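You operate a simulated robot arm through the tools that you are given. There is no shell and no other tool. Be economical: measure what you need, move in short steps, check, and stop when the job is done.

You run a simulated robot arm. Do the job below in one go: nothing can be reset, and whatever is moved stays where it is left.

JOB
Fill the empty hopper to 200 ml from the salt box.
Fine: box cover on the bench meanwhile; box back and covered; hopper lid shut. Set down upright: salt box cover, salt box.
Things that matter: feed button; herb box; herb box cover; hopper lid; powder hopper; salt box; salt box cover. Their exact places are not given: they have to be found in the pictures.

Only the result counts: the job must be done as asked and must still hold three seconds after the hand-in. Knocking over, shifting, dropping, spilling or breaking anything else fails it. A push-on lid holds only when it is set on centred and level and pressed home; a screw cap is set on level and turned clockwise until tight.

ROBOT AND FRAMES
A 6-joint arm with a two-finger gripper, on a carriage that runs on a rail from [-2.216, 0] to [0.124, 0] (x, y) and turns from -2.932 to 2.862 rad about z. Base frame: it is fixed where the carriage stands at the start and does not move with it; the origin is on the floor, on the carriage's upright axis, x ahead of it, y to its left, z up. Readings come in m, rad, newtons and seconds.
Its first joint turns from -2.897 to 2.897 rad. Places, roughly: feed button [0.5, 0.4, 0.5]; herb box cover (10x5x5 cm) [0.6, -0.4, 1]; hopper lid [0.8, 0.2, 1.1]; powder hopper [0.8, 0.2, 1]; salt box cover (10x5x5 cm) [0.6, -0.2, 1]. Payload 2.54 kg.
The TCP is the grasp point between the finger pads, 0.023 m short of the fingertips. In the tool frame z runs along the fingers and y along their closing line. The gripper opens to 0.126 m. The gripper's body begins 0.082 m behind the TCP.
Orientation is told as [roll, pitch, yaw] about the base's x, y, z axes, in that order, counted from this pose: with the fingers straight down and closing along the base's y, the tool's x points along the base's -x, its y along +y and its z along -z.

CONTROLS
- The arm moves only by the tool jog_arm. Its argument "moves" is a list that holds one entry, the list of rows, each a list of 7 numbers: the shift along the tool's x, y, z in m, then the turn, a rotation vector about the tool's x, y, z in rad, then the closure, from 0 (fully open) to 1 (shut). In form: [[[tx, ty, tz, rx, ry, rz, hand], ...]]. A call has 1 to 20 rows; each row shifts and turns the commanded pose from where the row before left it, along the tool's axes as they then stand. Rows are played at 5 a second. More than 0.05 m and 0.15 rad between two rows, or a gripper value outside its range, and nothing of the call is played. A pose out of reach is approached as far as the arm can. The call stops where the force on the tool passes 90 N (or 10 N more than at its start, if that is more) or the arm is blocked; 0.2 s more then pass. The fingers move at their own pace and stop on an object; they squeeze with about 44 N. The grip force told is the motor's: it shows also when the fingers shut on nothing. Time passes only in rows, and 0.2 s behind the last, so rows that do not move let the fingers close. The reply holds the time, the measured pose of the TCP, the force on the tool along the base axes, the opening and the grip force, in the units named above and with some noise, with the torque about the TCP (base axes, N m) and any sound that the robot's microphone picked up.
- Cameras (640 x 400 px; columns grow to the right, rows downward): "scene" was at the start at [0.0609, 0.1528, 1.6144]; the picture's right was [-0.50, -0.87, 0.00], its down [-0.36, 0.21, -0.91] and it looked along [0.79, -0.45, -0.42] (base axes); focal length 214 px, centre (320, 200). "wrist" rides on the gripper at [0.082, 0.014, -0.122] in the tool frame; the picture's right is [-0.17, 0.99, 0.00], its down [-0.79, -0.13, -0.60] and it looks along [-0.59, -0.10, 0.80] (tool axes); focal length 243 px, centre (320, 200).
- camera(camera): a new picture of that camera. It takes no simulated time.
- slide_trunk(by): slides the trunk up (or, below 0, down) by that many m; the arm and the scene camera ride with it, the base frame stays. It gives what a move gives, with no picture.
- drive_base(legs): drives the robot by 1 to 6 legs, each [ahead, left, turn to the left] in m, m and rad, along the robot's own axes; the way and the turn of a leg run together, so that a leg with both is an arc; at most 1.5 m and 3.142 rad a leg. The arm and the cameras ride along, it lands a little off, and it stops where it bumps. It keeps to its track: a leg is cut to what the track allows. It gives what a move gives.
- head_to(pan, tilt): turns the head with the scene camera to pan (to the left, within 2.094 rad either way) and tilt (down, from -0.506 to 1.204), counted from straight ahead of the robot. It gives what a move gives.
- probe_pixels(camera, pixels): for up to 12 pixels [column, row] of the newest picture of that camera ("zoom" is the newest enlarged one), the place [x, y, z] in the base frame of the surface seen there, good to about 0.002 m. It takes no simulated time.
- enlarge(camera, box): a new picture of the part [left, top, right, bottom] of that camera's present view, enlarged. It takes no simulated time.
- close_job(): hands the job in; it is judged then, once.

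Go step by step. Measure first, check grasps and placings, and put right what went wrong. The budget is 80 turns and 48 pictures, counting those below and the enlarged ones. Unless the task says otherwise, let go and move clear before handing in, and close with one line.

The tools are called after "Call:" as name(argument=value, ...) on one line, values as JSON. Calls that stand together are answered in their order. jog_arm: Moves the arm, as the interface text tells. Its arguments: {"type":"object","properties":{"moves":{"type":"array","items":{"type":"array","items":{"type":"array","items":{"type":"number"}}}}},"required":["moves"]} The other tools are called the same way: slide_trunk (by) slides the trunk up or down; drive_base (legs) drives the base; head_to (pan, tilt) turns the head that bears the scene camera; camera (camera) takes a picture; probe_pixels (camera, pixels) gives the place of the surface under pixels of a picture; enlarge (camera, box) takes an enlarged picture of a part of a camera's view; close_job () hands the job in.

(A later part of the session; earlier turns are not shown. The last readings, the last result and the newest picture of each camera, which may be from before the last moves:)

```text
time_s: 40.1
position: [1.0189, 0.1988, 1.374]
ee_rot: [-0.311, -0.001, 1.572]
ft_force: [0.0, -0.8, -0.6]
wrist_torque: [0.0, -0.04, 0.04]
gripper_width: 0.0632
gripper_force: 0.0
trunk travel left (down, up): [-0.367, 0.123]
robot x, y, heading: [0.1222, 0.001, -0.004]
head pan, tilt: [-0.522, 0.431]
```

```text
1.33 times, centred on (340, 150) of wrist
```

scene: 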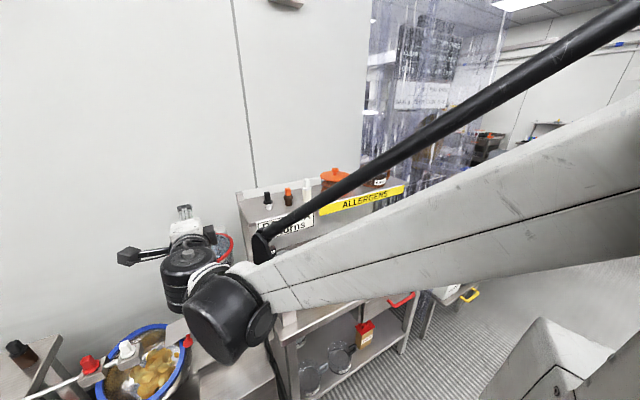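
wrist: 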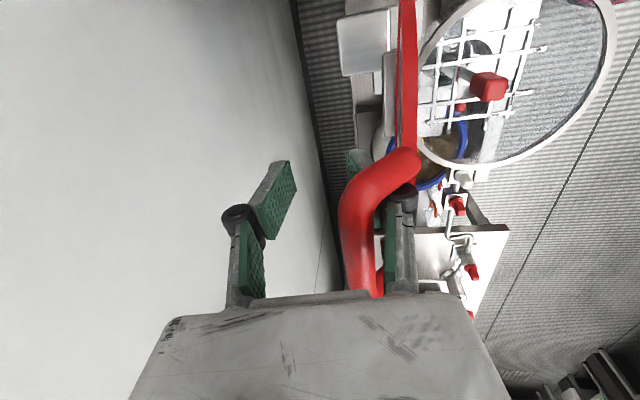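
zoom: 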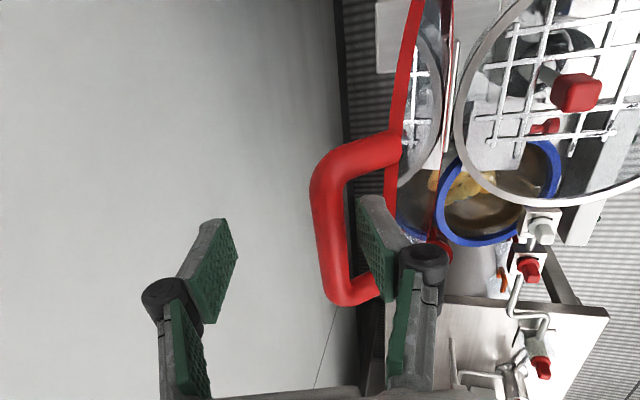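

Nearly clear. I'll finish retracting, then back the carriage away.

Call:
jog_arm(moves=[[[0, 0, -0.02, 0, 0, 0, 0.5], [0, 0, -0.02, 0, 0, 0, 0.5], [0, 0, -0.02, 0, 0, 0, 0.5]]])

Call:
drive_base(legs=[[-0.3, 0, 0]])

Call:
camera(camera="scene")

```text
time_s: 40.9
position: [0.9969, 0.1969, 1.4263]
ee_rot: [-0.313, -0.002, 1.57]
ft_force: [-0.8, 0.6, 0.6]
wrist_torque: [0.02, -0.01, -0.05]
gripper_width: 0.0631
gripper_force: 0.1
out of reach, approached as far as the arm can: row 3
trunk travel left (down, up): [-0.367, 0.123]
robot x, y, heading: [0.1219, -0.0014, -0.005]
head pan, tilt: [-0.522, 0.431]
```

```text
time_s: 42.9
position: [0.7027, 0.1962, 1.4254]
ee_rot: [-0.312, 0.001, 1.569]
ft_force: [0.4, 0.0, -0.1]
wrist_torque: [0.02, -0.01, -0.01]
gripper_width: 0.063
gripper_force: 0.0
trunk travel left (down, up): [-0.367, 0.123]
robot x, y, heading: [-0.1734, 0.0036, -0.003]
head pan, tilt: [-0.522, 0.431]
```

```text
18 pictures are left
```

scene: 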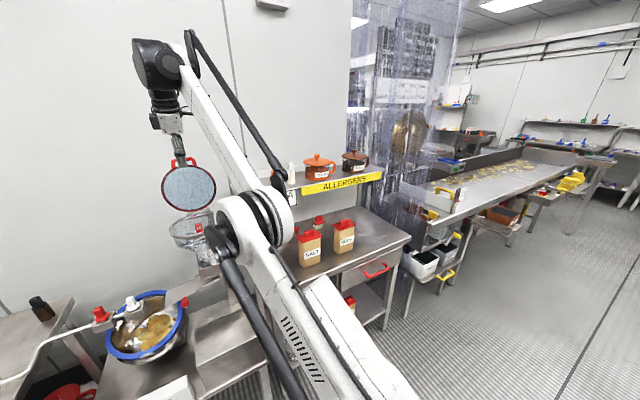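

The lid stays open at scene (190,187). Next is the salt cover: I'll hover tool-down over its handle at about (0.635, −0.215), with fingers closing along x.

Call:
jog_arm(moves=[[[0, 0, 0, -0.104, 0, 0, 0.6], [0, 0, 0, -0.104, 0, 0, 0.6], [0, 0, 0, -0.104, 0, 0, 0.6], [0.041, 0.0068, 0.02, 0, 0, 0, 0.6], [0.041, 0.0068, 0.02, 0, 0, 0, 0.6], [0.041, 0.0068, 0.02, 0, 0, 0, 0.6], [0.041, 0.0068, 0.02, 0, 0, 0, 0.6], [0.041, 0.0068, 0.02, 0, 0, 0, 0.6], [0.041, 0.0068, 0.02, 0, 0, 0, 0.6], [0.041, 0.0068, 0.02, 0, 0, 0, 0.6], [0.041, 0.0068, 0.02, 0, 0, 0, 0.6], [0.041, 0.0068, 0.02, 0, 0, 0, 0.6], [0.041, 0.0068, 0.02, 0, 0, 0, 0.6], [0, 0, 0.035, 0, 0, 0, 0.6], [0, 0, 0.035, 0, 0, 0, 0.6]]])

Call:
camera(camera="wrist")

```text
time_s: 46.1
position: [0.6921, -0.2427, 1.2314]
ee_rot: [-0.049, 0.0, 1.568]
ft_force: [0.2, -0.4, 0.0]
wrist_torque: [-0.02, -0.01, 0.04]
gripper_width: 0.0503
gripper_force: 0.1
out of reach, approached as far as the arm can: row 1, 2, 3, 8, 9, 10, 11, 12, 13, 14, 15
trunk travel left (down, up): [-0.367, 0.123]
robot x, y, heading: [-0.1761, -0.001, -0.002]
head pan, tilt: [-0.522, 0.431]
```

```text
17 pictures are left
```

wrist: 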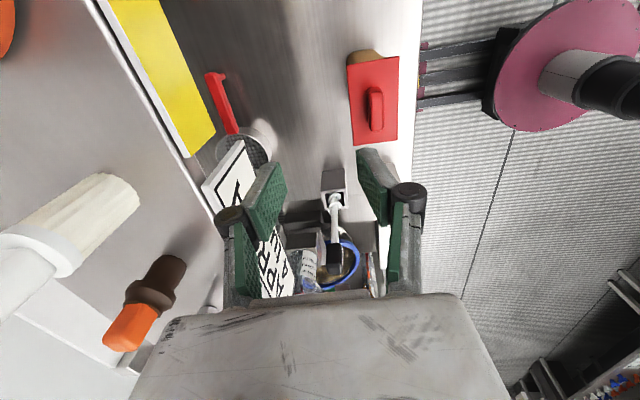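

The low height is out of reach with this trunk height. I'll probe the cover in view at (375,100) and lower the trunk by 0.1.

Call:
probe_pixels(camera="wrist", pixels=[[376, 105], [376, 90], [377, 128], [352, 65], [397, 58], [397, 138], [356, 143], [333, 180], [150, 60], [212, 100]])

Call:
slide_trunk(by=-0.1)

```text
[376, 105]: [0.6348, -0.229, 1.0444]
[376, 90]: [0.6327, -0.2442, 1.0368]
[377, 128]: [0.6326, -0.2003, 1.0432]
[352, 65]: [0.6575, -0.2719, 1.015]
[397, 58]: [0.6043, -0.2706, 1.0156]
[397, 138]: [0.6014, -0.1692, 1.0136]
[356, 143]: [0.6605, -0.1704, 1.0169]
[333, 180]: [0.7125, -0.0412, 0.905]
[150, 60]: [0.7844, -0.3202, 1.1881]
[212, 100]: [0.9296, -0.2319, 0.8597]
```

```text
time_s: 47.4
position: [0.6924, -0.2409, 1.1317]
ee_rot: [-0.052, -0.001, 1.57]
ft_force: [-0.6, 0.1, 0.3]
wrist_torque: [0.0, 0.03, 0.01]
gripper_width: 0.0505
gripper_force: 0.0
trunk travel left (down, up): [-0.267, 0.223]
robot x, y, heading: [-0.1698, -0.0016, -0.003]
head pan, tilt: [-0.522, 0.431]
```

Cover centre is about (0.631, −0.2205) with the handle ridge at (0.6335, −0.222), top at z 1.045. I'll align above it first.

Call:
jog_arm(moves=[[[-0.0095, 0.03, 0, -0.052, 0, 0, 0.6], [-0.0095, 0.029, 0, 0, 0, 0, 0.6], [0, 0, 0.01, 0, 0, 0, 0.6], [0, 0, 0, 0, 0, 0, 0.6]]])

```text
time_s: 48.4
position: [0.6631, -0.2299, 1.1506]
ee_rot: [0.005, -0.001, 1.569]
ft_force: [-0.2, 0.4, -0.3]
wrist_torque: [-0.03, 0.01, -0.01]
gripper_width: 0.0502
gripper_force: 0.0
out of reach, approached as far as the arm can: row 1, 2, 3
trunk travel left (down, up): [-0.267, 0.223]
robot x, y, heading: [-0.1706, -0.0, -0.003]
head pan, tilt: [-0.522, 0.431]
```

Still limited. I'll raise the arm and lower the trunk more.

Call:
jog_arm(moves=[[[0, 0, -0.04, 0, 0, 0, 0.6], [0, 0, -0.04, 0, 0, 0, 0.6], [0, 0, -0.04, 0, 0, 0, 0.6]]])

Call:
slide_trunk(by=-0.15)

Call:
jog_arm(moves=[[[0, 0, 0, 0, 0, 0, 0.6], [-0.003, 0.015, 0, 0, 0, 0, 0.6], [-0.003, 0.015, 0, 0, 0, 0, 0.6], [0, 0, 0, 0, 0, 0, 0.6]]])

```text
time_s: 49.2
position: [0.655, -0.2263, 1.2654]
ee_rot: [0.002, 0.0, 1.571]
ft_force: [0.7, 0.3, 0.6]
wrist_torque: [0.02, -0.02, 0.0]
gripper_width: 0.0503
gripper_force: 0.0
out of reach, approached as far as the arm can: row 3
trunk travel left (down, up): [-0.267, 0.223]
robot x, y, heading: [-0.1721, 0.0031, 0.0]
head pan, tilt: [-0.522, 0.431]
```

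```text
time_s: 51.0
position: [0.656, -0.2272, 1.116]
ee_rot: [0.002, 0.0, 1.569]
ft_force: [-0.1, -1.1, 0.7]
wrist_torque: [0.0, 0.01, -0.02]
gripper_width: 0.0504
gripper_force: 0.1
trunk travel left (down, up): [-0.117, 0.373]
robot x, y, heading: [-0.1708, 0.0019, -0.002]
head pan, tilt: [-0.522, 0.431]
```

```text
time_s: 52.0
position: [0.6245, -0.2202, 1.1145]
ee_rot: [0.002, 0.0, 1.569]
ft_force: [-0.3, -0.2, -0.6]
wrist_torque: [0.01, -0.03, 0.0]
gripper_width: 0.0504
gripper_force: 0.1
trunk travel left (down, up): [-0.117, 0.373]
robot x, y, heading: [-0.1726, 0.0017, -0.007]
head pan, tilt: [-0.522, 0.431]
```

In reach now. Descending onto the cover handle and gripping.

Call:
jog_arm(moves=[[[0.002, -0.009, 0.03, 0, 0, 0, 0.6], [0, 0, 0.025, 0, 0, 0, 0.6], [0, 0, 0.018, 0, 0, 0, 0.6], [0, 0, 0, 0, 0, 0, 1], [0, 0, 0, 0, 0, 0, 1], [0, 0, 0, 0, 0, 0, 1]]])

Call:
enlarge(camera="wrist", box=[200, 60, 480, 300])

```text
time_s: 53.4
position: [0.6342, -0.2218, 1.0427]
ee_rot: [0.002, 0.002, 1.569]
ft_force: [0.5, -0.4, 0.2]
wrist_torque: [0.03, -0.01, -0.03]
gripper_width: 0.0179
gripper_force: 43.6
trunk travel left (down, up): [-0.117, 0.373]
robot x, y, heading: [-0.1702, -0.0026, -0.004]
head pan, tilt: [-0.522, 0.431]
```

```text
1.67 times, centred on (340, 180) of wrist
```

zoom: 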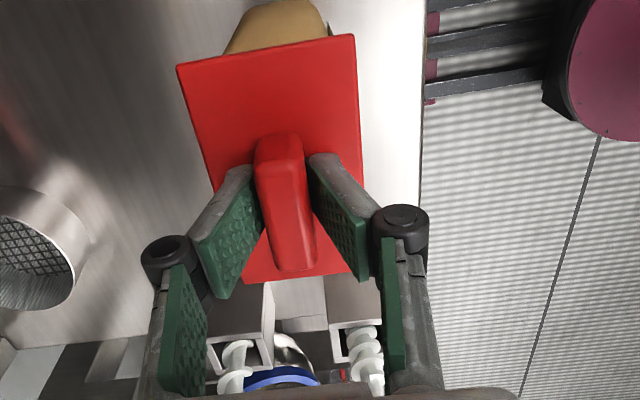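

The handle is gripped (17.9 mm). Before lifting, I'll check free bench space to the right of the herb box using the last scene picture.

Call:
probe_pixels(camera="scene", pixels=[[370, 250], [380, 245], [390, 240], [375, 255], [365, 240], [385, 230], [400, 238], [350, 262], [338, 268]])

Call:
jog_arm(moves=[[[0, 0, -0.005, 0, 0, 0, 1], [0, 0, -0.01, 0, 0, 0, 1], [0, 0, -0.02, 0, 0, 0, 1], [0, 0, -0.04, 0, 0, 0, 1], [0, 0, -0.04, 0, 0, 0, 1]]])

Call:
camera(camera="wrist")

```text
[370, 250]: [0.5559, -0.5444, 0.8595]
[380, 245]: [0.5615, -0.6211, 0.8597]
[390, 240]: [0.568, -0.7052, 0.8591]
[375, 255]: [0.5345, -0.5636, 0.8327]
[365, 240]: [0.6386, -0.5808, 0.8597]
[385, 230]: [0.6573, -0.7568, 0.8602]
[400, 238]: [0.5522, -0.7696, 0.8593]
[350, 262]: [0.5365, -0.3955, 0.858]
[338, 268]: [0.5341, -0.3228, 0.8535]
```

```text
time_s: 54.6
position: [0.6355, -0.2234, 1.1477]
ee_rot: [0.002, -0.001, 1.57]
ft_force: [0.4, -0.1, -0.6]
wrist_torque: [0.02, 0.07, -0.02]
gripper_width: 0.0178
gripper_force: 43.2
out of reach, approached as far as the arm can: row 5
trunk travel left (down, up): [-0.117, 0.373]
robot x, y, heading: [-0.1707, -0.0024, -0.006]
head pan, tilt: [-0.522, 0.431]
```

```text
15 pictures are left
```

wrist: 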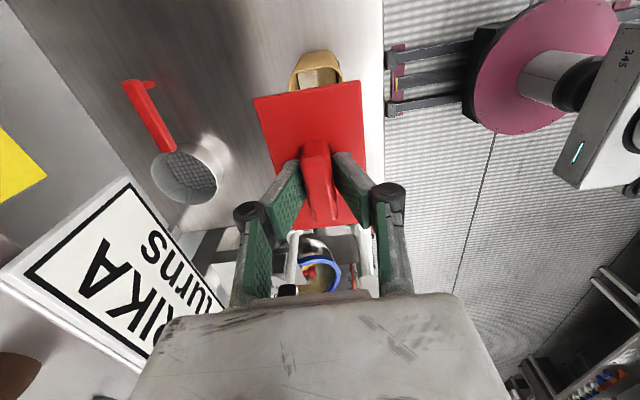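

The cover is off. I'll carry it at this height over to about (0.62, −0.57), pulling back in x first and then moving the base forward for reach.

Call:
jog_arm(moves=[[[0, 0.035, 0, 0, 0, 0, 1], [0, 0.035, 0, 0, 0, 0, 1], [0, 0.035, 0, 0, 0, 0, 1]]])

Call:
drive_base(legs=[[0.1, 0, 0]])

Call:
jog_arm(moves=[[[0.045, 0.0, 0, 0, 0, 0, 1], [0.045, 0.0, 0, 0, 0, 0, 1], [0.045, 0.0, 0, 0, 0, 0, 1], [0.045, 0.0, 0, 0, 0, 0, 1], [0.045, 0.0, 0, 0, 0, 0, 1], [0.045, 0.0, 0, 0, 0, 0, 1], [0.045, 0.0, 0, 0, 0, 0, 1], [0.032, 0.0, 0, 0, 0, 0, 1]]])

```text
time_s: 55.4
position: [0.5429, -0.2292, 1.1523]
ee_rot: [0.006, -0.003, 1.568]
ft_force: [0.7, -0.3, -0.8]
wrist_torque: [-0.03, 0.03, 0.01]
gripper_width: 0.0178
gripper_force: 42.7
out of reach, approached as far as the arm can: row 3
trunk travel left (down, up): [-0.117, 0.373]
robot x, y, heading: [-0.1704, -0.0015, -0.002]
head pan, tilt: [-0.522, 0.431]
```

```text
time_s: 56.5
position: [0.6431, -0.2275, 1.1517]
ee_rot: [0.005, -0.001, 1.57]
ft_force: [-0.2, 0.7, 0.3]
wrist_torque: [-0.02, 0.02, 0.0]
gripper_width: 0.0177
gripper_force: 43.4
trunk travel left (down, up): [-0.117, 0.373]
robot x, y, heading: [-0.0725, -0.0003, 0.006]
head pan, tilt: [-0.522, 0.431]
```

```text
time_s: 58.3
position: [0.6081, -0.5017, 1.1254]
ee_rot: [0.005, 0.0, 1.57]
ft_force: [-0.4, 1.9, 0.9]
wrist_torque: [-0.22, 0.0, -0.01]
gripper_width: 0.018
gripper_force: 43.1
out of reach, approached as far as the arm can: row 5, 6, 7, 8
trunk travel left (down, up): [-0.117, 0.373]
robot x, y, heading: [-0.0687, 0.001, -0.005]
head pan, tilt: [-0.522, 0.431]
```

Reach is limited sideways, so I'll drive forward a bit and turn the carriage slightly right.

Call:
drive_base(legs=[[0.09, 0, 0], [0, 0, -0.12]])

```text
time_s: 60.0
position: [0.6311, -0.5837, 1.1244]
ee_rot: [0.004, -0.002, 1.448]
ft_force: [-0.3, 0.4, 0.3]
wrist_torque: [-0.02, 0.0, 0.02]
gripper_width: 0.0176
gripper_force: 43.3
trunk travel left (down, up): [-0.117, 0.373]
robot x, y, heading: [0.0166, -0.0009, -0.125]
head pan, tilt: [-0.522, 0.431]
```

At (0.631, −0.584), clear of the herb box. Lowering toward the bench.

Call:
jog_arm(moves=[[[0, 0, 0.04, 0, 0, 0, 1], [0, 0, 0.04, 0, 0, 0, 1], [0, 0, 0.04, 0, 0, 0, 1], [0, 0, 0.04, 0, 0, 0, 1], [0, 0, 0.03, 0, 0, 0, 1]]])

Call:
enlarge(camera="wrist", box=[200, 60, 480, 300])

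```text
time_s: 61.2
position: [0.6614, -0.6117, 0.9715]
ee_rot: [0.008, 0.0, 1.447]
ft_force: [-0.2, 0.3, -0.7]
wrist_torque: [-0.01, 0.0, 0.01]
gripper_width: 0.0182
gripper_force: 43.3
out of reach, approached as far as the arm can: row 3, 4, 5
trunk travel left (down, up): [-0.117, 0.373]
robot x, y, heading: [0.02, -0.003, -0.124]
head pan, tilt: [-0.522, 0.431]
```

```text
1.67 times, centred on (340, 180) of wrist
```

zoom: 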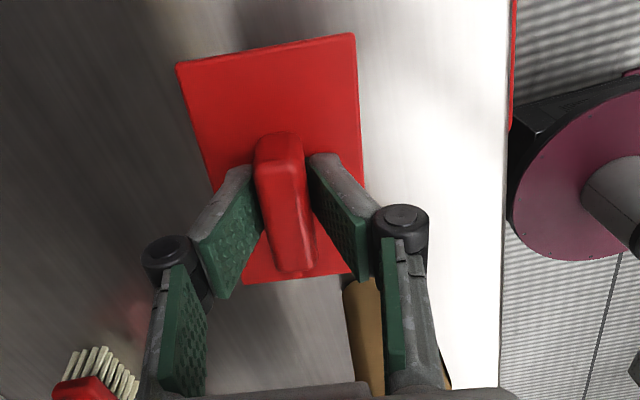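

Arm reach is limiting again, so I'll use the trunk to lower the cover, gently at the end.

Call:
slide_trunk(by=-0.05)

Call:
slide_trunk(by=-0.008)

Call:
slide_trunk(by=-0.004)

```text
time_s: 62.1
position: [0.6621, -0.6124, 0.9202]
ee_rot: [0.008, -0.001, 1.448]
ft_force: [1.3, 0.0, 0.2]
wrist_torque: [0.0, 0.03, -0.02]
gripper_width: 0.0176
gripper_force: 42.9
trunk travel left (down, up): [-0.067, 0.423]
robot x, y, heading: [0.0241, 0.0001, -0.122]
head pan, tilt: [-0.522, 0.431]
```

```text
time_s: 62.7
position: [0.662, -0.6122, 0.9125]
ee_rot: [0.006, -0.001, 1.448]
ft_force: [0.2, -0.4, 0.2]
wrist_torque: [-0.03, 0.01, -0.02]
gripper_width: 0.0178
gripper_force: 43.3
trunk travel left (down, up): [-0.059, 0.431]
robot x, y, heading: [0.0176, -0.0012, -0.127]
head pan, tilt: [-0.522, 0.431]
```

```text
time_s: 63.2
position: [0.6614, -0.6132, 0.909]
ee_rot: [0.007, -0.001, 1.447]
ft_force: [0.4, -0.1, 0.9]
wrist_torque: [0.0, 0.01, -0.01]
gripper_width: 0.0179
gripper_force: 43.6
trunk travel left (down, up): [-0.055, 0.435]
robot x, y, heading: [0.0201, 0.0032, -0.126]
head pan, tilt: [-0.522, 0.431]
```

Call:
slide_trunk(by=-0.003)

Call:
slide_trunk(by=-0.003)

Call:
slide_trunk(by=-0.003)

Call:
slide_trunk(by=-0.003)

```text
time_s: 63.7
position: [0.6603, -0.6121, 0.9057]
ee_rot: [0.007, 0.0, 1.448]
ft_force: [-0.7, 0.4, -0.3]
wrist_torque: [0.02, 0.0, 0.02]
gripper_width: 0.0178
gripper_force: 43.3
trunk travel left (down, up): [-0.052, 0.438]
robot x, y, heading: [0.0183, -0.0044, -0.117]
head pan, tilt: [-0.522, 0.431]
```

```text
time_s: 64.2
position: [0.661, -0.6125, 0.9026]
ee_rot: [0.006, -0.002, 1.446]
ft_force: [0.8, -0.8, 6.8]
wrist_torque: [-0.35, -0.07, -0.02]
gripper_width: 0.0179
gripper_force: 43.2
trunk travel left (down, up): [-0.049, 0.441]
robot x, y, heading: [0.0197, 0.0008, -0.121]
head pan, tilt: [-0.522, 0.431]
```

```text
time_s: 64.8
position: [0.6614, -0.6101, 0.9019]
ee_rot: [0.005, -0.002, 1.446]
ft_force: [5.7, -5.6, 31.5]
wrist_torque: [-0.19, -0.16, 0.01]
gripper_width: 0.0177
gripper_force: 43.6
trunk travel left (down, up): [-0.046, 0.444]
robot x, y, heading: [0.018, -0.0003, -0.123]
head pan, tilt: [-0.522, 0.431]
```

```text
time_s: 65.3
position: [0.6596, -0.6108, 0.8991]
ee_rot: [0.006, -0.001, 1.449]
ft_force: [0.7, 1.7, 28.5]
wrist_torque: [0.04, -0.02, -0.02]
gripper_width: 0.0179
gripper_force: 42.7
trunk travel left (down, up): [-0.043, 0.447]
robot x, y, heading: [0.0181, 0.0001, -0.125]
head pan, tilt: [-0.522, 0.431]
```

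Contact: the cover is on the bench at (0.660, −0.611). I'll release and rise.

Call:
jog_arm(moves=[[[0, 0, -0.002, 0, 0, 0, 0.6], [0, 0, 0, 0, 0, 0, 0.6], [0, 0, 0, 0, 0, 0, 0.6], [0, 0, -0.02, 0, 0, 0, 0.6], [0, 0, -0.04, 0, 0, 0, 0.6], [0, 0, -0.04, 0, 0, 0, 0.6]]])

Call:
slide_trunk(by=0.2)

Call:
camera(camera="wrist")

```text
time_s: 66.7
position: [0.66, -0.6107, 0.9838]
ee_rot: [0.008, -0.004, 1.447]
ft_force: [0.5, -1.0, -1.5]
wrist_torque: [0.07, 0.03, -0.01]
gripper_width: 0.0504
gripper_force: 0.0
out of reach, approached as far as the arm can: row 6
trunk travel left (down, up): [-0.043, 0.447]
robot x, y, heading: [0.0162, 0.0009, -0.126]
head pan, tilt: [-0.522, 0.431]
```

```text
time_s: 68.9
position: [0.6593, -0.6099, 1.1836]
ee_rot: [0.008, -0.001, 1.446]
ft_force: [0.6, 0.0, -0.3]
wrist_torque: [0.03, -0.03, 0.0]
gripper_width: 0.0506
gripper_force: 0.0
trunk travel left (down, up): [-0.243, 0.247]
robot x, y, heading: [0.0184, 0.0023, -0.124]
head pan, tilt: [-0.522, 0.431]
```

```text
13 pictures are left
```

wrist: 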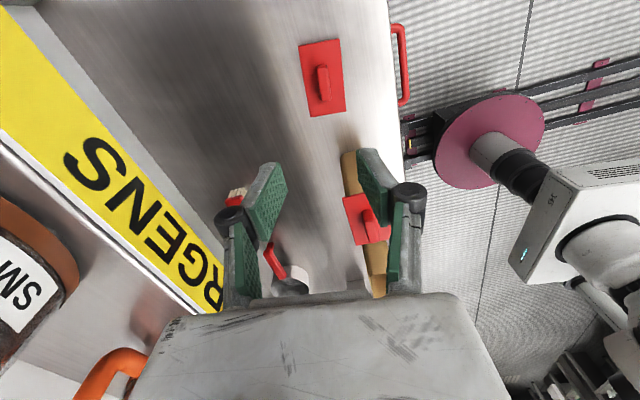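

The cover sits upright on the bench at wrist (322,75). I'll back off, square the carriage and turn the tool horizontal with the camera up for a side grasp of the salt box.

Call:
drive_base(legs=[[-0.17, 0, 0], [0, 0, 0.124]])

Call:
jog_arm(moves=[[[0, 0, 0, 0.143, 0, 0, 0.4], [0, 0, 0, 0.143, 0, 0, 0.2], [0, 0, 0, 0.143, 0, 0, 0], [0, 0, 0, 0.143, 0, 0, 0], [0, 0, 0, 0.143, 0, 0, 0], [0, 0, 0, 0.143, 0, 0, 0], [0, 0, 0, 0.143, 0, 0, 0], [0, 0, 0, 0.143, 0, 0, 0], [0, 0, 0, 0.143, 0, 0, 0], [0, 0, 0, 0.143, 0, 0, 0], [0, 0, 0, 0.141, 0, 0, 0]]])

Call:
jog_arm(moves=[[[0, 0, 0, 0, 0, -0.143, 0], [0, 0, 0, 0, 0, -0.143, 0], [0, 0, 0, 0, 0, -0.143, 0], [0, 0, 0, 0, 0, -0.143, 0], [0, 0, 0, 0, 0, -0.143, 0], [0, 0, 0, 0, 0, -0.143, 0], [0, 0, 0, 0, 0, -0.143, 0], [0, 0, 0, 0, 0, -0.143, 0], [0, 0, 0, 0, 0, -0.143, 0], [0, 0, 0, 0, 0, -0.143, 0], [0, 0, 0, 0, 0, -0.141, 0]]])

```text
time_s: 70.9
position: [0.562, -0.526, 1.1843]
ee_rot: [0.007, -0.002, 1.571]
ft_force: [0.0, -0.4, -0.5]
wrist_torque: [0.0, -0.01, -0.01]
gripper_width: 0.0505
gripper_force: 0.1
trunk travel left (down, up): [-0.243, 0.247]
robot x, y, heading: [-0.1516, -0.0016, 0.002]
head pan, tilt: [-0.522, 0.431]
```

```text
time_s: 73.3
position: [0.6557, -0.6218, 1.3628]
ee_rot: [-1.505, -0.071, 1.56]
ft_force: [-1.0, 0.4, 0.3]
wrist_torque: [-0.01, -0.02, 0.05]
gripper_width: 0.1259
gripper_force: 0.1
out of reach, approached as far as the arm can: row 3, 4, 5, 6, 7, 8, 9, 10, 11
trunk travel left (down, up): [-0.243, 0.247]
robot x, y, heading: [-0.1506, -0.0003, -0.001]
head pan, tilt: [-0.522, 0.431]
```

```text
time_s: 75.7
position: [0.6913, -0.5447, 1.3249]
ee_rot: [-1.198, 0.312, 1.572]
ft_force: [0.0, -0.5, 0.8]
wrist_torque: [-0.01, 0.03, 0.02]
gripper_width: 0.1261
gripper_force: 0.0
out of reach, approached as far as the arm can: row 1, 2, 3, 4, 5, 6, 7, 8, 9, 10, 11
trunk travel left (down, up): [-0.243, 0.247]
robot x, y, heading: [-0.1479, 0.0011, 0.001]
head pan, tilt: [-0.522, 0.431]
```

That roll direction is out of range. I'll use the opposite roll (camera below) with the tool tilted about 30° down, which keeps the camera clear of the bench. Backing off and re-orienting.

Call:
drive_base(legs=[[-0.15, 0, 0]])

Call:
jog_arm(moves=[[[0, 0, 0, 0, 0, 0.1448, 0], [0, 0, 0, 0, 0, 0.1448, 0], [0, 0, 0, 0, 0, 0.1448, 0], [0, 0, 0, 0, 0, 0.1448, 0], [0, 0, 0, 0, 0, 0.1448, 0], [0, 0, 0, 0, 0, 0.1448, 0], [0, 0, 0, 0, 0, 0.1448, 0], [0, 0, 0, 0, 0, 0.1448, 0], [0, 0, 0, 0, 0, 0.1448, 0], [0, 0, 0, 0, 0, 0.1448, 0], [0, 0, 0, 0, 0, 0.1448, 0], [0, 0, 0, 0, 0, 0.1448, 0], [0, 0, 0, 0, 0, 0.1448, 0]]])

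```text
time_s: 77.1
position: [0.5413, -0.544, 1.3246]
ee_rot: [-1.199, 0.312, 1.574]
ft_force: [-0.4, -0.3, 0.1]
wrist_torque: [0.01, 0.03, 0.0]
gripper_width: 0.1262
gripper_force: 0.0
trunk travel left (down, up): [-0.243, 0.247]
robot x, y, heading: [-0.2994, 0.0016, -0.006]
head pan, tilt: [-0.522, 0.431]
```

```text
time_s: 79.9
position: [0.5402, -0.5464, 1.3266]
ee_rot: [-0.049, -1.215, -0.064]
ft_force: [0.7, 0.0, -0.5]
wrist_torque: [-0.04, -0.01, -0.01]
gripper_width: 0.126
gripper_force: 0.0
trunk travel left (down, up): [-0.243, 0.247]
robot x, y, heading: [-0.2989, -0.0023, -0.0]
head pan, tilt: [-0.522, 0.431]
```

Orientation is nearly there. I'll apply small fixes, slide over to y ≈ −0.22, then lower the trunk in front of the box.

Call:
jog_arm(moves=[[[0, 0.04, 0, -0.049, 0, 0, 0], [0, 0.047, 0, 0, 0.084, 0, 0], [0, 0.047, 0, 0, 0.084, 0, 0], [0, 0.047, 0, -0.055, 0, -0.032, 0], [0, 0.047, 0, 0, 0, 0, 0], [0, 0.047, 0, 0, 0, 0, 0], [0, 0.047, 0, 0, 0, 0, 0], [0, 0, 0, 0, 0, 0, 0]]])

Call:
slide_trunk(by=-0.24)

Call:
camera(camera="wrist")

```text
time_s: 81.7
position: [0.6231, -0.256, 1.3446]
ee_rot: [-0.008, -1.048, 0.007]
ft_force: [-0.2, 1.2, -0.2]
wrist_torque: [-0.04, 0.02, -0.02]
gripper_width: 0.126
gripper_force: 0.3
out of reach, approached as far as the arm can: row 1, 4, 5, 6, 7
trunk travel left (down, up): [-0.243, 0.247]
robot x, y, heading: [-0.2978, 0.0009, 0.001]
head pan, tilt: [-0.522, 0.431]
```

```text
time_s: 84.2
position: [0.623, -0.2572, 1.104]
ee_rot: [-0.004, -1.046, 0.005]
ft_force: [-0.6, 0.8, -0.2]
wrist_torque: [0.01, 0.0, 0.0]
gripper_width: 0.1258
gripper_force: 0.1
trunk travel left (down, up): [-0.003, 0.487]
robot x, y, heading: [-0.2969, -0.0031, 0.002]
head pan, tilt: [-0.522, 0.431]
```

```text
12 pictures are left
```

wrist: 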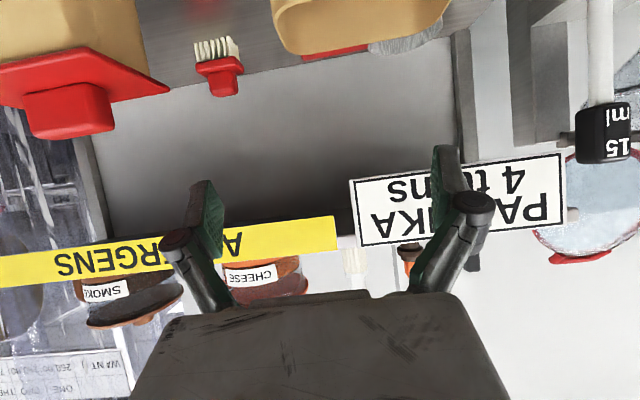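

The tool is above the box; the wrist view is upside down and the box rim sits near row 50. I'll probe the rim and front face for box dimensions.

Call:
probe_pixels(camera="wrist", pixels=[[276, 8], [280, 20], [300, 45], [360, 30], [360, 48], [415, 38], [440, 15], [446, 5], [360, 5], [320, 52], [400, 48], [285, 40]])

Call:
drive_base(legs=[[-0.1, 0, 0]])

```text
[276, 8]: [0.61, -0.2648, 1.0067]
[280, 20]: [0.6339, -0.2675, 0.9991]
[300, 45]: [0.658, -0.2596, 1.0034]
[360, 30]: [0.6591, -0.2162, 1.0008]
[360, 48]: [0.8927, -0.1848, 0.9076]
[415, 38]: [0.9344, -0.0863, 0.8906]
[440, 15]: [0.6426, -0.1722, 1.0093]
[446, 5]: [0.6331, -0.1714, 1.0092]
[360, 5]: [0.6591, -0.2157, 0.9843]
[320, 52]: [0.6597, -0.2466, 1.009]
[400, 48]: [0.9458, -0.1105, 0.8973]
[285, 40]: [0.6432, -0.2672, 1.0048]
```

```text
time_s: 85.3
position: [0.5258, -0.2561, 1.1049]
ee_rot: [-0.006, -1.048, 0.006]
ft_force: [0.1, 0.7, -0.3]
wrist_torque: [0.03, 0.01, -0.01]
gripper_width: 0.1262
gripper_force: 0.2
trunk travel left (down, up): [-0.003, 0.487]
robot x, y, heading: [-0.3965, 0.0004, -0.001]
head pan, tilt: [-0.522, 0.431]
```

Box: x 0.604–0.660, y −0.268 to −0.171, top at z 1.009; its centre is (0.632, −0.2195). I'll align y and descend to the pre-grasp point.

Call:
jog_arm(moves=[[[0, 0.0365, 0, 0, 0, 0, 0], [0.0289, 0, 0.0167, 0, 0, 0, 0], [0.0289, 0, 0.0167, 0, 0, 0, 0], [0.0289, 0, 0.0167, 0, 0, 0, 0], [0, 0, 0, 0, 0, 0, 0]]])

```text
time_s: 86.5
position: [0.5408, -0.2261, 1.0778]
ee_rot: [-0.004, -1.045, 0.007]
ft_force: [0.6, 0.0, 0.5]
wrist_torque: [0.01, 0.01, 0.02]
gripper_width: 0.1258
gripper_force: 0.0
out of reach, approached as far as the arm can: row 1, 2, 3, 4
trunk travel left (down, up): [-0.003, 0.487]
robot x, y, heading: [-0.3977, 0.0018, 0.001]
head pan, tilt: [-0.522, 0.431]
```

Limited near the top of the height window. I'll try continuing down and see how it responds.

Call:
jog_arm(moves=[[[0.02, 0.003, 0.0, 0, 0, 0, 0], [0.0289, 0, 0.0, 0, 0, 0, 0], [0.0289, 0, 0.0, 0, 0, 0, 0], [0, 0, 0, 0, 0, 0, 0]]])

```text
time_s: 87.5
position: [0.5396, -0.2295, 1.078]
ee_rot: [-0.005, -1.046, 0.006]
ft_force: [0.2, -0.5, 0.1]
wrist_torque: [0.01, 0.02, 0.0]
gripper_width: 0.126
gripper_force: 0.2
out of reach, approached as far as the arm can: row 1, 2, 3
trunk travel left (down, up): [-0.003, 0.487]
robot x, y, heading: [-0.3937, -0.0015, -0.004]
head pan, tilt: [-0.522, 0.431]
```

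It's stuck at a wrist limit this far from the carriage. The earlier working zone was about 0.6–0.7 m ahead, so I'll pull the arm in and then bring the carriage forward.

Call:
jog_arm(moves=[[[0.0214, 0, -0.0371, 0, 0, 0, 0], [0.0214, 0, -0.0371, 0, 0, 0, 0], [0.0214, 0, -0.0371, 0, 0, 0, 0], [0.0214, 0, -0.0371, 0, 0, 0, 0], [0.0214, 0, -0.0371, 0, 0, 0, 0], [0.0214, 0, -0.0371, 0, 0, 0, 0], [0.0214, 0, -0.0371, 0, 0, 0, 0], [0, 0, 0, 0, 0, 0, 0]]])

```text
time_s: 89.3
position: [0.5051, -0.315, 1.0781]
ee_rot: [-0.006, -1.045, 0.006]
ft_force: [0.5, -0.3, 0.0]
wrist_torque: [0.01, -0.04, 0.0]
gripper_width: 0.1261
gripper_force: 0.1
out of reach, approached as far as the arm can: row 1, 2, 3, 4, 5, 6, 7
trunk travel left (down, up): [-0.003, 0.487]
robot x, y, heading: [-0.3935, 0.0021, 0.003]
head pan, tilt: [-0.522, 0.431]
```

It looks like the arm may have flipped to an elbow-down posture during the lid push. I'll look at the arm with the scene camera.

Call:
camera(camera="scene")

```text
11 pictures are left
```

scene: 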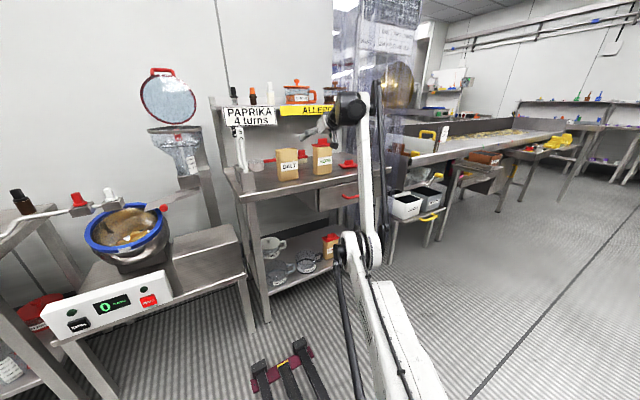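

Confirmed: the elbow hangs low at (355,250), so the arm is in the elbow-down branch. I'll back into free space, stretch the arm straight, then pull it in so the elbow can switch up.

Call:
slide_trunk(by=0.1)

Call:
drive_base(legs=[[-0.7, 0, 0]])

Call:
jog_arm(moves=[[[-0.0245, 0, 0.0424, 0, 0, 0, 0], [-0.0245, 0, 0.0424, 0, 0, 0, 0], [-0.0245, 0, 0.0424, 0, 0, 0, 0], [-0.0245, 0, 0.0424, 0, 0, 0, 0], [-0.0245, 0, 0.0424, 0, 0, 0, 0], [-0.0245, 0, 0.0424, 0, 0, 0, 0], [0.0245, 0, -0.0424, 0, 0, 0, 0], [0.0245, 0, -0.0424, 0, 0, 0, 0], [0.0245, 0, -0.0424, 0, 0, 0, 0], [0.0245, 0, -0.0424, 0, 0, 0, 0], [0.0245, 0, -0.0424, 0, 0, 0, 0], [0.0245, 0, -0.0424, 0, 0, 0, 0], [0.0245, 0, -0.0424, 0, 0, 0, 0], [0.0245, 0, -0.0424, 0, 0, 0, 0], [0.0245, 0, -0.0424, 0, 0, 0, 0], [0.0245, 0, -0.0424, 0, 0, 0, 0]]])

```text
time_s: 90.7
position: [0.5062, -0.3155, 1.1788]
ee_rot: [-0.006, -1.045, 0.007]
ft_force: [-0.3, -0.2, 0.0]
wrist_torque: [0.03, -0.02, -0.02]
gripper_width: 0.1259
gripper_force: 0.1
trunk travel left (down, up): [-0.103, 0.387]
robot x, y, heading: [-0.3972, 0.0014, 0.002]
head pan, tilt: [-0.522, 0.431]
```

```text
time_s: 94.5
position: [-0.1898, -0.3182, 1.1781]
ee_rot: [-0.004, -1.046, 0.001]
ft_force: [-0.6, -0.4, 0.6]
wrist_torque: [-0.03, 0.02, 0.02]
gripper_width: 0.1257
gripper_force: 0.2
trunk travel left (down, up): [-0.103, 0.387]
robot x, y, heading: [-1.0944, 0.0006, -0.004]
head pan, tilt: [-0.522, 0.431]
```

```text
time_s: 97.9
position: [-0.2339, -0.3988, 1.1777]
ee_rot: [-0.005, -1.044, 0.002]
ft_force: [-0.1, 1.6, 0.5]
wrist_torque: [-0.06, 0.05, -0.05]
gripper_width: 0.126
gripper_force: 0.1
out of reach, approached as far as the arm can: row 3, 4, 5, 6, 8, 9, 10, 11, 12, 13, 14, 15, 16
trunk travel left (down, up): [-0.103, 0.387]
robot x, y, heading: [-1.0902, 0.0013, -0.007]
head pan, tilt: [-0.522, 0.431]
```

Not flipped yet. I'll try again, approaching full stretch from outward-down while pitching the tool up, and retracting inward-up while pitching down (the mirror of how it flipped).

Call:
jog_arm(moves=[[[0.0087, 0, 0.045, 0, -0.14, 0, 0], [0.015, 0, 0.043, 0, -0.14, 0, 0], [0.021, 0, 0.041, 0, -0.14, 0, 0], [0.026, 0, 0.038, 0, -0.14, 0, 0], [0.03, 0, 0.035, 0, -0.14, 0, 0], [-0.033, 0, -0.032, 0, 0.14, 0, 0], [-0.03, 0, -0.035, 0, 0.14, 0, 0], [-0.0224, 0, -0.04, 0, 0.14, 0, 0], [-0.015, 0, -0.042, 0, 0.14, 0, 0], [0.015, 0, -0.045, 0, 0.14, 0, 0], [0.0245, 0, -0.0424, 0, 0, 0, 0], [0.0245, 0, -0.0424, 0, 0, 0, 0], [0.0245, 0, -0.0424, 0, 0, 0, 0], [0.0245, 0, -0.0424, 0, 0, 0, 0]]])

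```text
time_s: 100.9
position: [-0.323, -0.4919, 1.2451]
ee_rot: [-0.004, -1.044, 0.002]
ft_force: [0.5, 1.1, 0.5]
wrist_torque: [-0.05, 0.02, -0.05]
gripper_width: 0.1264
gripper_force: 0.0
out of reach, approached as far as the arm can: row 1, 2, 3, 4, 5, 6, 12, 13, 14
trunk travel left (down, up): [-0.103, 0.387]
robot x, y, heading: [-1.0892, 0.0013, -0.0]
head pan, tilt: [-0.522, 0.431]
```

Still elbow-down. A surer way is to stretch out and sweep downward until the shoulder reaches its lower limit, so the forearm must fold down, which is elbow-up. The trunk goes up first, and the aisle in front is free.

Call:
slide_trunk(by=0.385)

Call:
jog_arm(moves=[[[0, 0, 0.04, 0, 0.15, 0, 0], [0, 0, 0.04, 0, 0.15, 0, 0], [0, 0, 0.04, 0, 0.15, 0, 0], [0, 0, 0.04, 0, 0.15, 0, 0], [0, 0, 0.04, 0, 0.15, 0, 0], [0, 0, 0.04, 0, 0.15, 0, 0], [0, 0, 0.04, 0, 0.147, 0, 0], [-0.02, 0.01, 0.044, 0, 0, 0, 0], [-0.02, 0.01, 0.044, 0, 0, 0, 0], [-0.02, 0.01, 0.044, 0, 0, 0, 0], [-0.02, 0.01, 0.044, 0, 0, 0, 0], [-0.02, 0.01, 0.044, 0, 0, 0, 0], [-0.02, 0.01, 0.044, 0, 0, 0, 0], [-0.02, 0.01, 0.044, 0, 0, 0, 0], [-0.02, 0.01, 0.044, 0, 0, 0, 0], [-0.02, 0.01, 0.044, 0, 0, 0, 0], [-0.02, 0.01, 0.044, 0, 0, 0, 0], [-0.02, 0.01, 0.044, 0, 0, 0, 0], [-0.02, 0.01, 0.044, 0, 0, 0, 0], [-0.02, 0.01, 0.044, 0, 0, 0, 0]]])

Call:
jog_arm(moves=[[[0, 0, 0.049, 0, 0, 0, 0], [0, 0, 0.049, 0, 0, 0, 0], [0, 0, 0.049, 0, 0, 0, 0], [0, 0, 0.049, 0, 0, 0, 0], [0, 0, 0.049, 0, 0, 0, 0], [0, 0, 0.049, 0, 0, 0, 0], [0, 0, 0.049, 0, 0, 0, 0], [0, 0, 0.049, 0, 0, 0, 0], [0.02, 0, 0, 0, 0, 0, 0]]])

```text
time_s: 104.6
position: [-0.3219, -0.4921, 1.6292]
ee_rot: [-0.004, -1.046, 0.0]
ft_force: [0.6, 0.1, -0.6]
wrist_torque: [-0.01, 0.0, -0.02]
gripper_width: 0.126
gripper_force: 0.0
trunk travel left (down, up): [-0.488, 0.002]
robot x, y, heading: [-1.0934, 0.0027, -0.006]
head pan, tilt: [-0.522, 0.431]
```

```text
time_s: 108.8
position: [-0.1955, -0.2445, 0.8692]
ee_rot: [-0.003, 0.0, 0.0]
ft_force: [0.9, -0.6, 0.2]
wrist_torque: [-0.02, -0.01, 0.0]
gripper_width: 0.1259
gripper_force: 0.0
out of reach, approached as far as the arm can: row 3, 4, 5, 6, 7, 12, 13, 14, 15, 16, 17, 18, 19, 20
trunk travel left (down, up): [-0.488, 0.002]
robot x, y, heading: [-1.0922, -0.0002, -0.004]
head pan, tilt: [-0.522, 0.431]
```

```text
time_s: 110.8
position: [-0.3841, -0.2011, 0.7107]
ee_rot: [-0.002, 0.002, 0.0]
ft_force: [-0.2, 0.2, 0.3]
wrist_torque: [0.0, 0.0, -0.01]
gripper_width: 0.126
gripper_force: 0.1
out of reach, approached as far as the arm can: row 1, 2, 3, 4, 5, 6, 7, 8
trunk travel left (down, up): [-0.488, 0.002]
robot x, y, heading: [-1.0922, 0.0017, -0.003]
head pan, tilt: [-0.522, 0.431]
```

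The arm followed the sphere down. Now a test: move up and inward, which only an elbow-up arm can do.

Call:
jog_arm(moves=[[[0.02, 0, -0.04, 0, 0, 0, 0], [0.02, 0, -0.04, 0, 0, 0, 0], [0.02, 0, -0.04, 0, 0, 0, 0], [0.02, 0, -0.04, 0, 0, 0, 0], [0.02, 0, -0.04, 0, 0, 0, 0], [0.02, 0, -0.04, 0, 0, 0, 0], [0, 0, -0.05, 0, 0, 0, 0], [0, 0, -0.05, 0, 0, 0, 0], [0, 0, -0.05, 0, 0, 0, 0], [0, 0, 0, 0, 0, 0, 0]]])

```text
time_s: 113.0
position: [-0.5025, -0.1983, 1.1016]
ee_rot: [-0.001, 0.001, -0.001]
ft_force: [-0.3, -0.3, 1.0]
wrist_torque: [0.02, -0.04, -0.03]
gripper_width: 0.1262
gripper_force: 0.0
trunk travel left (down, up): [-0.488, 0.002]
robot x, y, heading: [-1.0912, -0.0041, -0.006]
head pan, tilt: [-0.522, 0.431]
```

All in reach: the elbow is up again. Now I'll re-orient (30° down-forward), raise the arm, lower the trunk and drive up to the box.

Call:
jog_arm(moves=[[[0, 0, -0.047, 0, 0, 0, 0], [0, 0, -0.047, 0, 0, 0, 0], [0, 0, -0.047, 0, 0, 0, 0], [0, 0, -0.047, 0, 0, 0, 0], [0, 0, -0.047, 0, 0, 0, 0], [0, 0, -0.047, 0, 0, 0, 0], [0, 0, -0.047, 0, 0, 0, 0], [0, 0, -0.047, 0, 0, 0, 0], [-0.03, 0, 0, 0, -0.1496, 0, 0], [0, -0.02, 0.02, 0, -0.1496, 0, 0], [0, 0, 0, 0, -0.1496, 0, 0], [0, 0, 0, 0, -0.1496, 0, 0], [0, 0, 0, 0, -0.1496, 0, 0], [0, 0, 0, 0, -0.1496, 0, 0], [0, 0, 0, 0, -0.1496, 0, 0]]])

Call:
slide_trunk(by=-0.42)

```text
time_s: 116.2
position: [-0.4686, -0.217, 1.4613]
ee_rot: [-0.005, -1.048, 0.002]
ft_force: [-0.1, 0.3, -1.1]
wrist_torque: [0.05, 0.0, -0.02]
gripper_width: 0.1262
gripper_force: 0.0
trunk travel left (down, up): [-0.488, 0.002]
robot x, y, heading: [-1.0878, -0.0021, -0.002]
head pan, tilt: [-0.522, 0.431]
```

```text
refused: -0.42 is not a number from -0.4 to 0.4
```

Call:
slide_trunk(by=-0.4)

Call:
drive_base(legs=[[0.99, 0, 0]])

Call:
slide_trunk(by=-0.055)

```text
time_s: 120.0
position: [-0.4683, -0.2182, 1.0592]
ee_rot: [-0.002, -1.044, 0.003]
ft_force: [-0.4, 0.1, -0.3]
wrist_torque: [-0.03, 0.04, -0.02]
gripper_width: 0.1258
gripper_force: 0.2
trunk travel left (down, up): [-0.088, 0.402]
robot x, y, heading: [-1.0887, -0.0004, -0.009]
head pan, tilt: [-0.522, 0.431]
```

```text
time_s: 125.3
position: [0.5478, -0.217, 1.0593]
ee_rot: [-0.003, -1.045, 0.003]
ft_force: [-0.2, -0.2, 0.7]
wrist_torque: [-0.03, -0.03, 0.0]
gripper_width: 0.1261
gripper_force: 0.0
trunk travel left (down, up): [-0.088, 0.402]
robot x, y, heading: [-0.072, 0.0014, -0.001]
head pan, tilt: [-0.522, 0.431]
```

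```text
time_s: 126.2
position: [0.5476, -0.2171, 1.0051]
ee_rot: [-0.003, -1.045, 0.003]
ft_force: [-0.5, 0.1, 0.4]
wrist_torque: [-0.01, 0.0, 0.01]
gripper_width: 0.1259
gripper_force: 0.1
trunk travel left (down, up): [-0.033, 0.457]
robot x, y, heading: [-0.0742, 0.0002, -0.003]
head pan, tilt: [-0.522, 0.431]
```

In place with good reach. Advancing the open fingers around the box, then closing.

Call:
jog_arm(moves=[[[0.0025, -0.0024, 0.0258, 0, 0, 0, 0], [0.0025, 0, 0.0258, 0, 0, 0, 0], [0.0025, 0, 0.0258, 0, 0, 0, 0], [0.0025, 0, 0.0258, 0, 0, 0, 0], [0, 0, 0, 0, 0, 0, 0]]])

Call:
camera(camera="wrist")

```text
time_s: 127.4
position: [0.6318, -0.219, 0.9447]
ee_rot: [-0.003, -1.046, 0.003]
ft_force: [-0.4, 0.0, 0.4]
wrist_torque: [-0.01, 0.03, 0.02]
gripper_width: 0.1258
gripper_force: 0.2
trunk travel left (down, up): [-0.033, 0.457]
robot x, y, heading: [-0.0712, 0.0025, -0.005]
head pan, tilt: [-0.522, 0.431]
```

```text
10 pictures are left
```

wrist: 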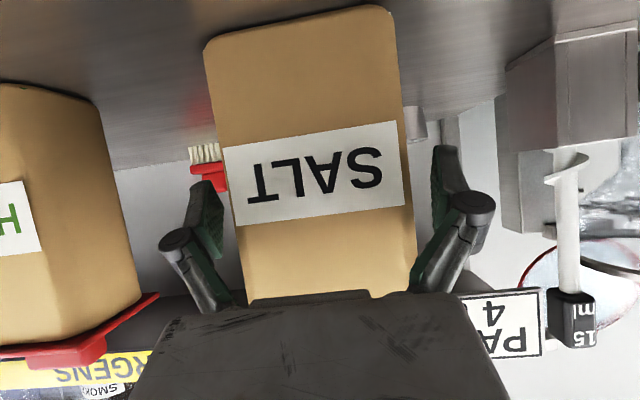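

The fingers straddle the SALT box cleanly. Closing and lifting with the trunk.

Call:
jog_arm(moves=[[[0, 0, 0, 0, 0, 0, 1], [0, 0, 0, 0, 0, 0, 1], [0, 0, 0, 0, 0, 0, 1], [0, 0, 0, 0, 0, 0, 1], [0, 0, 0, 0, 0, 0, 1]]])

Call:
slide_trunk(by=0.03)

Call:
slide_trunk(by=0.27)

```text
time_s: 128.6
position: [0.6325, -0.2193, 0.9445]
ee_rot: [-0.004, -1.046, 0.003]
ft_force: [0.1, -0.4, -0.3]
wrist_torque: [0.02, -0.05, 0.0]
gripper_width: 0.1136
gripper_force: 44.4
trunk travel left (down, up): [-0.033, 0.457]
robot x, y, heading: [-0.074, 0.0013, -0.003]
head pan, tilt: [-0.522, 0.431]
```

```text
time_s: 129.4
position: [0.633, -0.2195, 0.9737]
ee_rot: [-0.004, -1.046, 0.004]
ft_force: [-0.6, 0.2, -4.7]
wrist_torque: [-0.01, -0.04, 0.02]
gripper_width: 0.1132
gripper_force: 43.7
trunk travel left (down, up): [-0.063, 0.427]
robot x, y, heading: [-0.0761, 0.001, -0.003]
head pan, tilt: [-0.522, 0.431]
```

```text
time_s: 132.1
position: [0.6331, -0.2193, 1.2442]
ee_rot: [-0.004, -1.044, 0.003]
ft_force: [0.0, 0.7, -4.1]
wrist_torque: [-0.04, 0.04, 0.01]
gripper_width: 0.1135
gripper_force: 44.2
trunk travel left (down, up): [-0.333, 0.157]
robot x, y, heading: [-0.0753, 0.0022, -0.001]
head pan, tilt: [-0.522, 0.431]
```

Lifted, about 0.45 kg held firmly. Carrying to the hopper: first sideways to y ≈ 0.14, then forward with the base.

Call:
jog_arm(moves=[[[0, 0.045, 0, 0, 0, 0, 1], [0, 0.045, 0, 0, 0, 0, 1], [0, 0.045, 0, 0, 0, 0, 1], [0, 0.045, 0, 0, 0, 0, 1], [0, 0.045, 0, 0, 0, 0, 1], [0, 0.045, 0, 0, 0, 0, 1], [0, 0.045, 0, 0, 0, 0, 1], [0, 0.044, 0, 0, 0, 0, 1]]])

Call:
drive_base(legs=[[0.14, 0, 0]])

Call:
head_to(pan=0.1, tilt=0.6)

Call:
camera(camera="scene")

```text
time_s: 133.9
position: [0.6339, 0.1405, 1.2451]
ee_rot: [-0.002, -1.045, 0.001]
ft_force: [-0.3, 0.0, -4.4]
wrist_torque: [-0.01, -0.01, -0.02]
gripper_width: 0.1134
gripper_force: 44.3
trunk travel left (down, up): [-0.333, 0.157]
robot x, y, heading: [-0.0785, -0.0004, -0.005]
head pan, tilt: [-0.522, 0.431]
```

```text
time_s: 135.2
position: [0.7724, 0.1406, 1.2449]
ee_rot: [-0.005, -1.044, 0.002]
ft_force: [0.2, 0.3, -3.6]
wrist_torque: [0.03, 0.01, 0.04]
gripper_width: 0.1132
gripper_force: 44.4
trunk travel left (down, up): [-0.333, 0.157]
robot x, y, heading: [0.065, -0.0017, -0.003]
head pan, tilt: [-0.522, 0.431]
```

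```text
time_s: 136.2
position: [0.7705, 0.14, 1.2437]
ee_rot: [-0.003, -1.044, 0.003]
ft_force: [-0.5, 0.1, -4.5]
wrist_torque: [-0.01, -0.01, 0.02]
gripper_width: 0.1135
gripper_force: 43.7
trunk travel left (down, up): [-0.333, 0.157]
robot x, y, heading: [0.066, -0.0038, -0.004]
head pan, tilt: [0.099, 0.6]
```

```text
9 pictures are left
```

scene: 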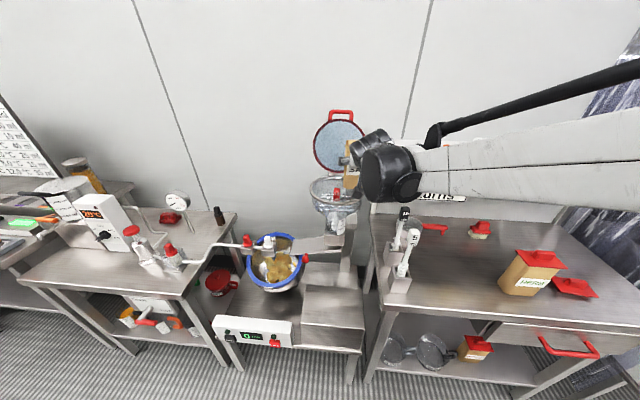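

The hopper and its neck are visible around (338,215). I'll move over the hopper and begin tilting about the base x axis toward +y, up to about 60°.

Call:
jog_arm(moves=[[[-0.0085, 0, 0.03, 0, 0, 0, 1], [-0.0085, 0, 0.03, 0, 0, 0, 1], [0, 0, 0, 0.072, 0, -0.125, 1], [0, 0, 0, 0.072, 0, -0.125, 1], [0, 0, 0, 0.072, 0, -0.125, 1], [0, 0, 0, 0.072, 0, -0.125, 1], [0, 0, 0, 0.072, 0, -0.125, 1], [0, 0, 0, 0.072, 0, -0.125, 1], [0, 0, 0, 0, 0, 0, 1]]])

Call:
camera(camera="wrist")

```text
time_s: 138.2
position: [0.8321, 0.1414, 1.2288]
ee_rot: [-1.169, -0.592, 0.923]
ft_force: [-0.3, 0.7, -4.9]
wrist_torque: [0.05, 0.03, 0.0]
gripper_width: 0.1134
gripper_force: 43.8
trunk travel left (down, up): [-0.333, 0.157]
robot x, y, heading: [0.0664, 0.0028, -0.003]
head pan, tilt: [0.099, 0.6]
```

```text
8 pictures are left
```

wrist: 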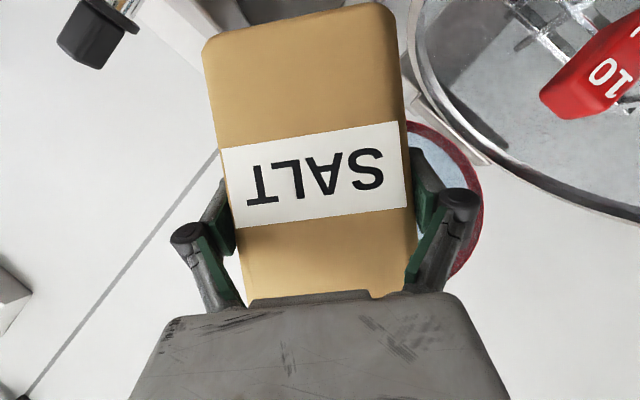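

Tilted 50° with nothing poured yet. Increasing in small steps while watching the weight.

Call:
jog_arm(moves=[[[0, 0, 0, 0.05, 0, -0.0866, 1], [0, 0, 0, 0.05, 0, -0.0866, 1], [0, 0, 0, 0, 0, 0, 1], [0, 0, 0, 0, 0, 0, 1]]])

Call:
jog_arm(moves=[[[0, 0, 0, 0.05, 0, -0.0866, 1], [0, 0, 0, 0, 0, 0, 1], [0, 0, 0, 0, 0, 0, 1]]])

Call:
jog_arm(moves=[[[0, 0, 0, 0.05, 0, -0.0866, 1], [0, 0, 0, 0, 0, 0, 1], [0, 0, 0, 0, 0, 0, 1]]])

```text
time_s: 139.2
position: [0.8308, 0.1405, 1.2287]
ee_rot: [-1.301, -0.431, 0.987]
ft_force: [-0.3, 0.0, -3.4]
wrist_torque: [0.05, -0.06, 0.02]
gripper_width: 0.1135
gripper_force: 44.4
trunk travel left (down, up): [-0.333, 0.157]
robot x, y, heading: [0.0667, 0.0024, -0.003]
head pan, tilt: [0.099, 0.6]
```

```text
time_s: 140.1
position: [0.8314, 0.1414, 1.2289]
ee_rot: [-1.357, -0.345, 1.01]
ft_force: [-0.6, -0.7, -3.9]
wrist_torque: [0.06, 0.03, -0.01]
gripper_width: 0.1133
gripper_force: 44.0
trunk travel left (down, up): [-0.333, 0.157]
robot x, y, heading: [0.0654, -0.0007, -0.003]
head pan, tilt: [0.099, 0.6]
```

```text
time_s: 140.8
position: [0.8319, 0.1402, 1.2283]
ee_rot: [-1.415, -0.26, 1.028]
ft_force: [0.1, -0.1, -4.0]
wrist_torque: [0.07, -0.01, 0.0]
gripper_width: 0.1136
gripper_force: 44.1
trunk travel left (down, up): [-0.333, 0.157]
robot x, y, heading: [0.0657, -0.0042, -0.007]
head pan, tilt: [0.099, 0.6]
```

Call:
jog_arm(moves=[[[0, 0, 0, 0.04, 0, -0.0693, 1], [0, 0, 0, 0, 0, 0, 1], [0, 0, 0, 0, 0, 0, 1]]])

Call:
enlarge(camera="scene", box=[300, 165, 380, 245])

```text
time_s: 141.7
position: [0.832, 0.1406, 1.2292]
ee_rot: [-1.455, -0.191, 1.036]
ft_force: [0.1, -0.2, -4.8]
wrist_torque: [0.05, -0.03, 0.01]
gripper_width: 0.1135
gripper_force: 44.0
trunk travel left (down, up): [-0.333, 0.157]
robot x, y, heading: [0.0652, 0.0019, -0.009]
head pan, tilt: [0.099, 0.6]
```

```text
5.00 times, centred on (340, 205) of scene
```

zoom: 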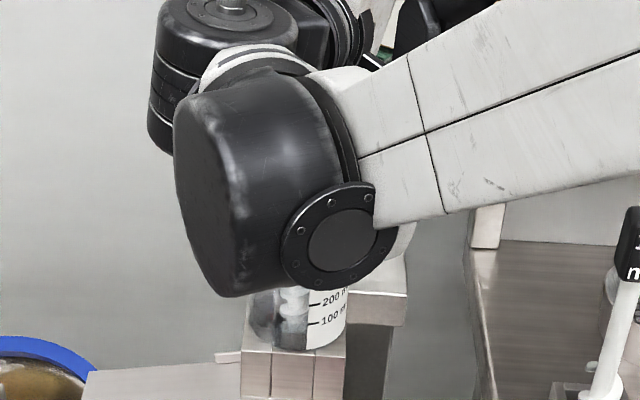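

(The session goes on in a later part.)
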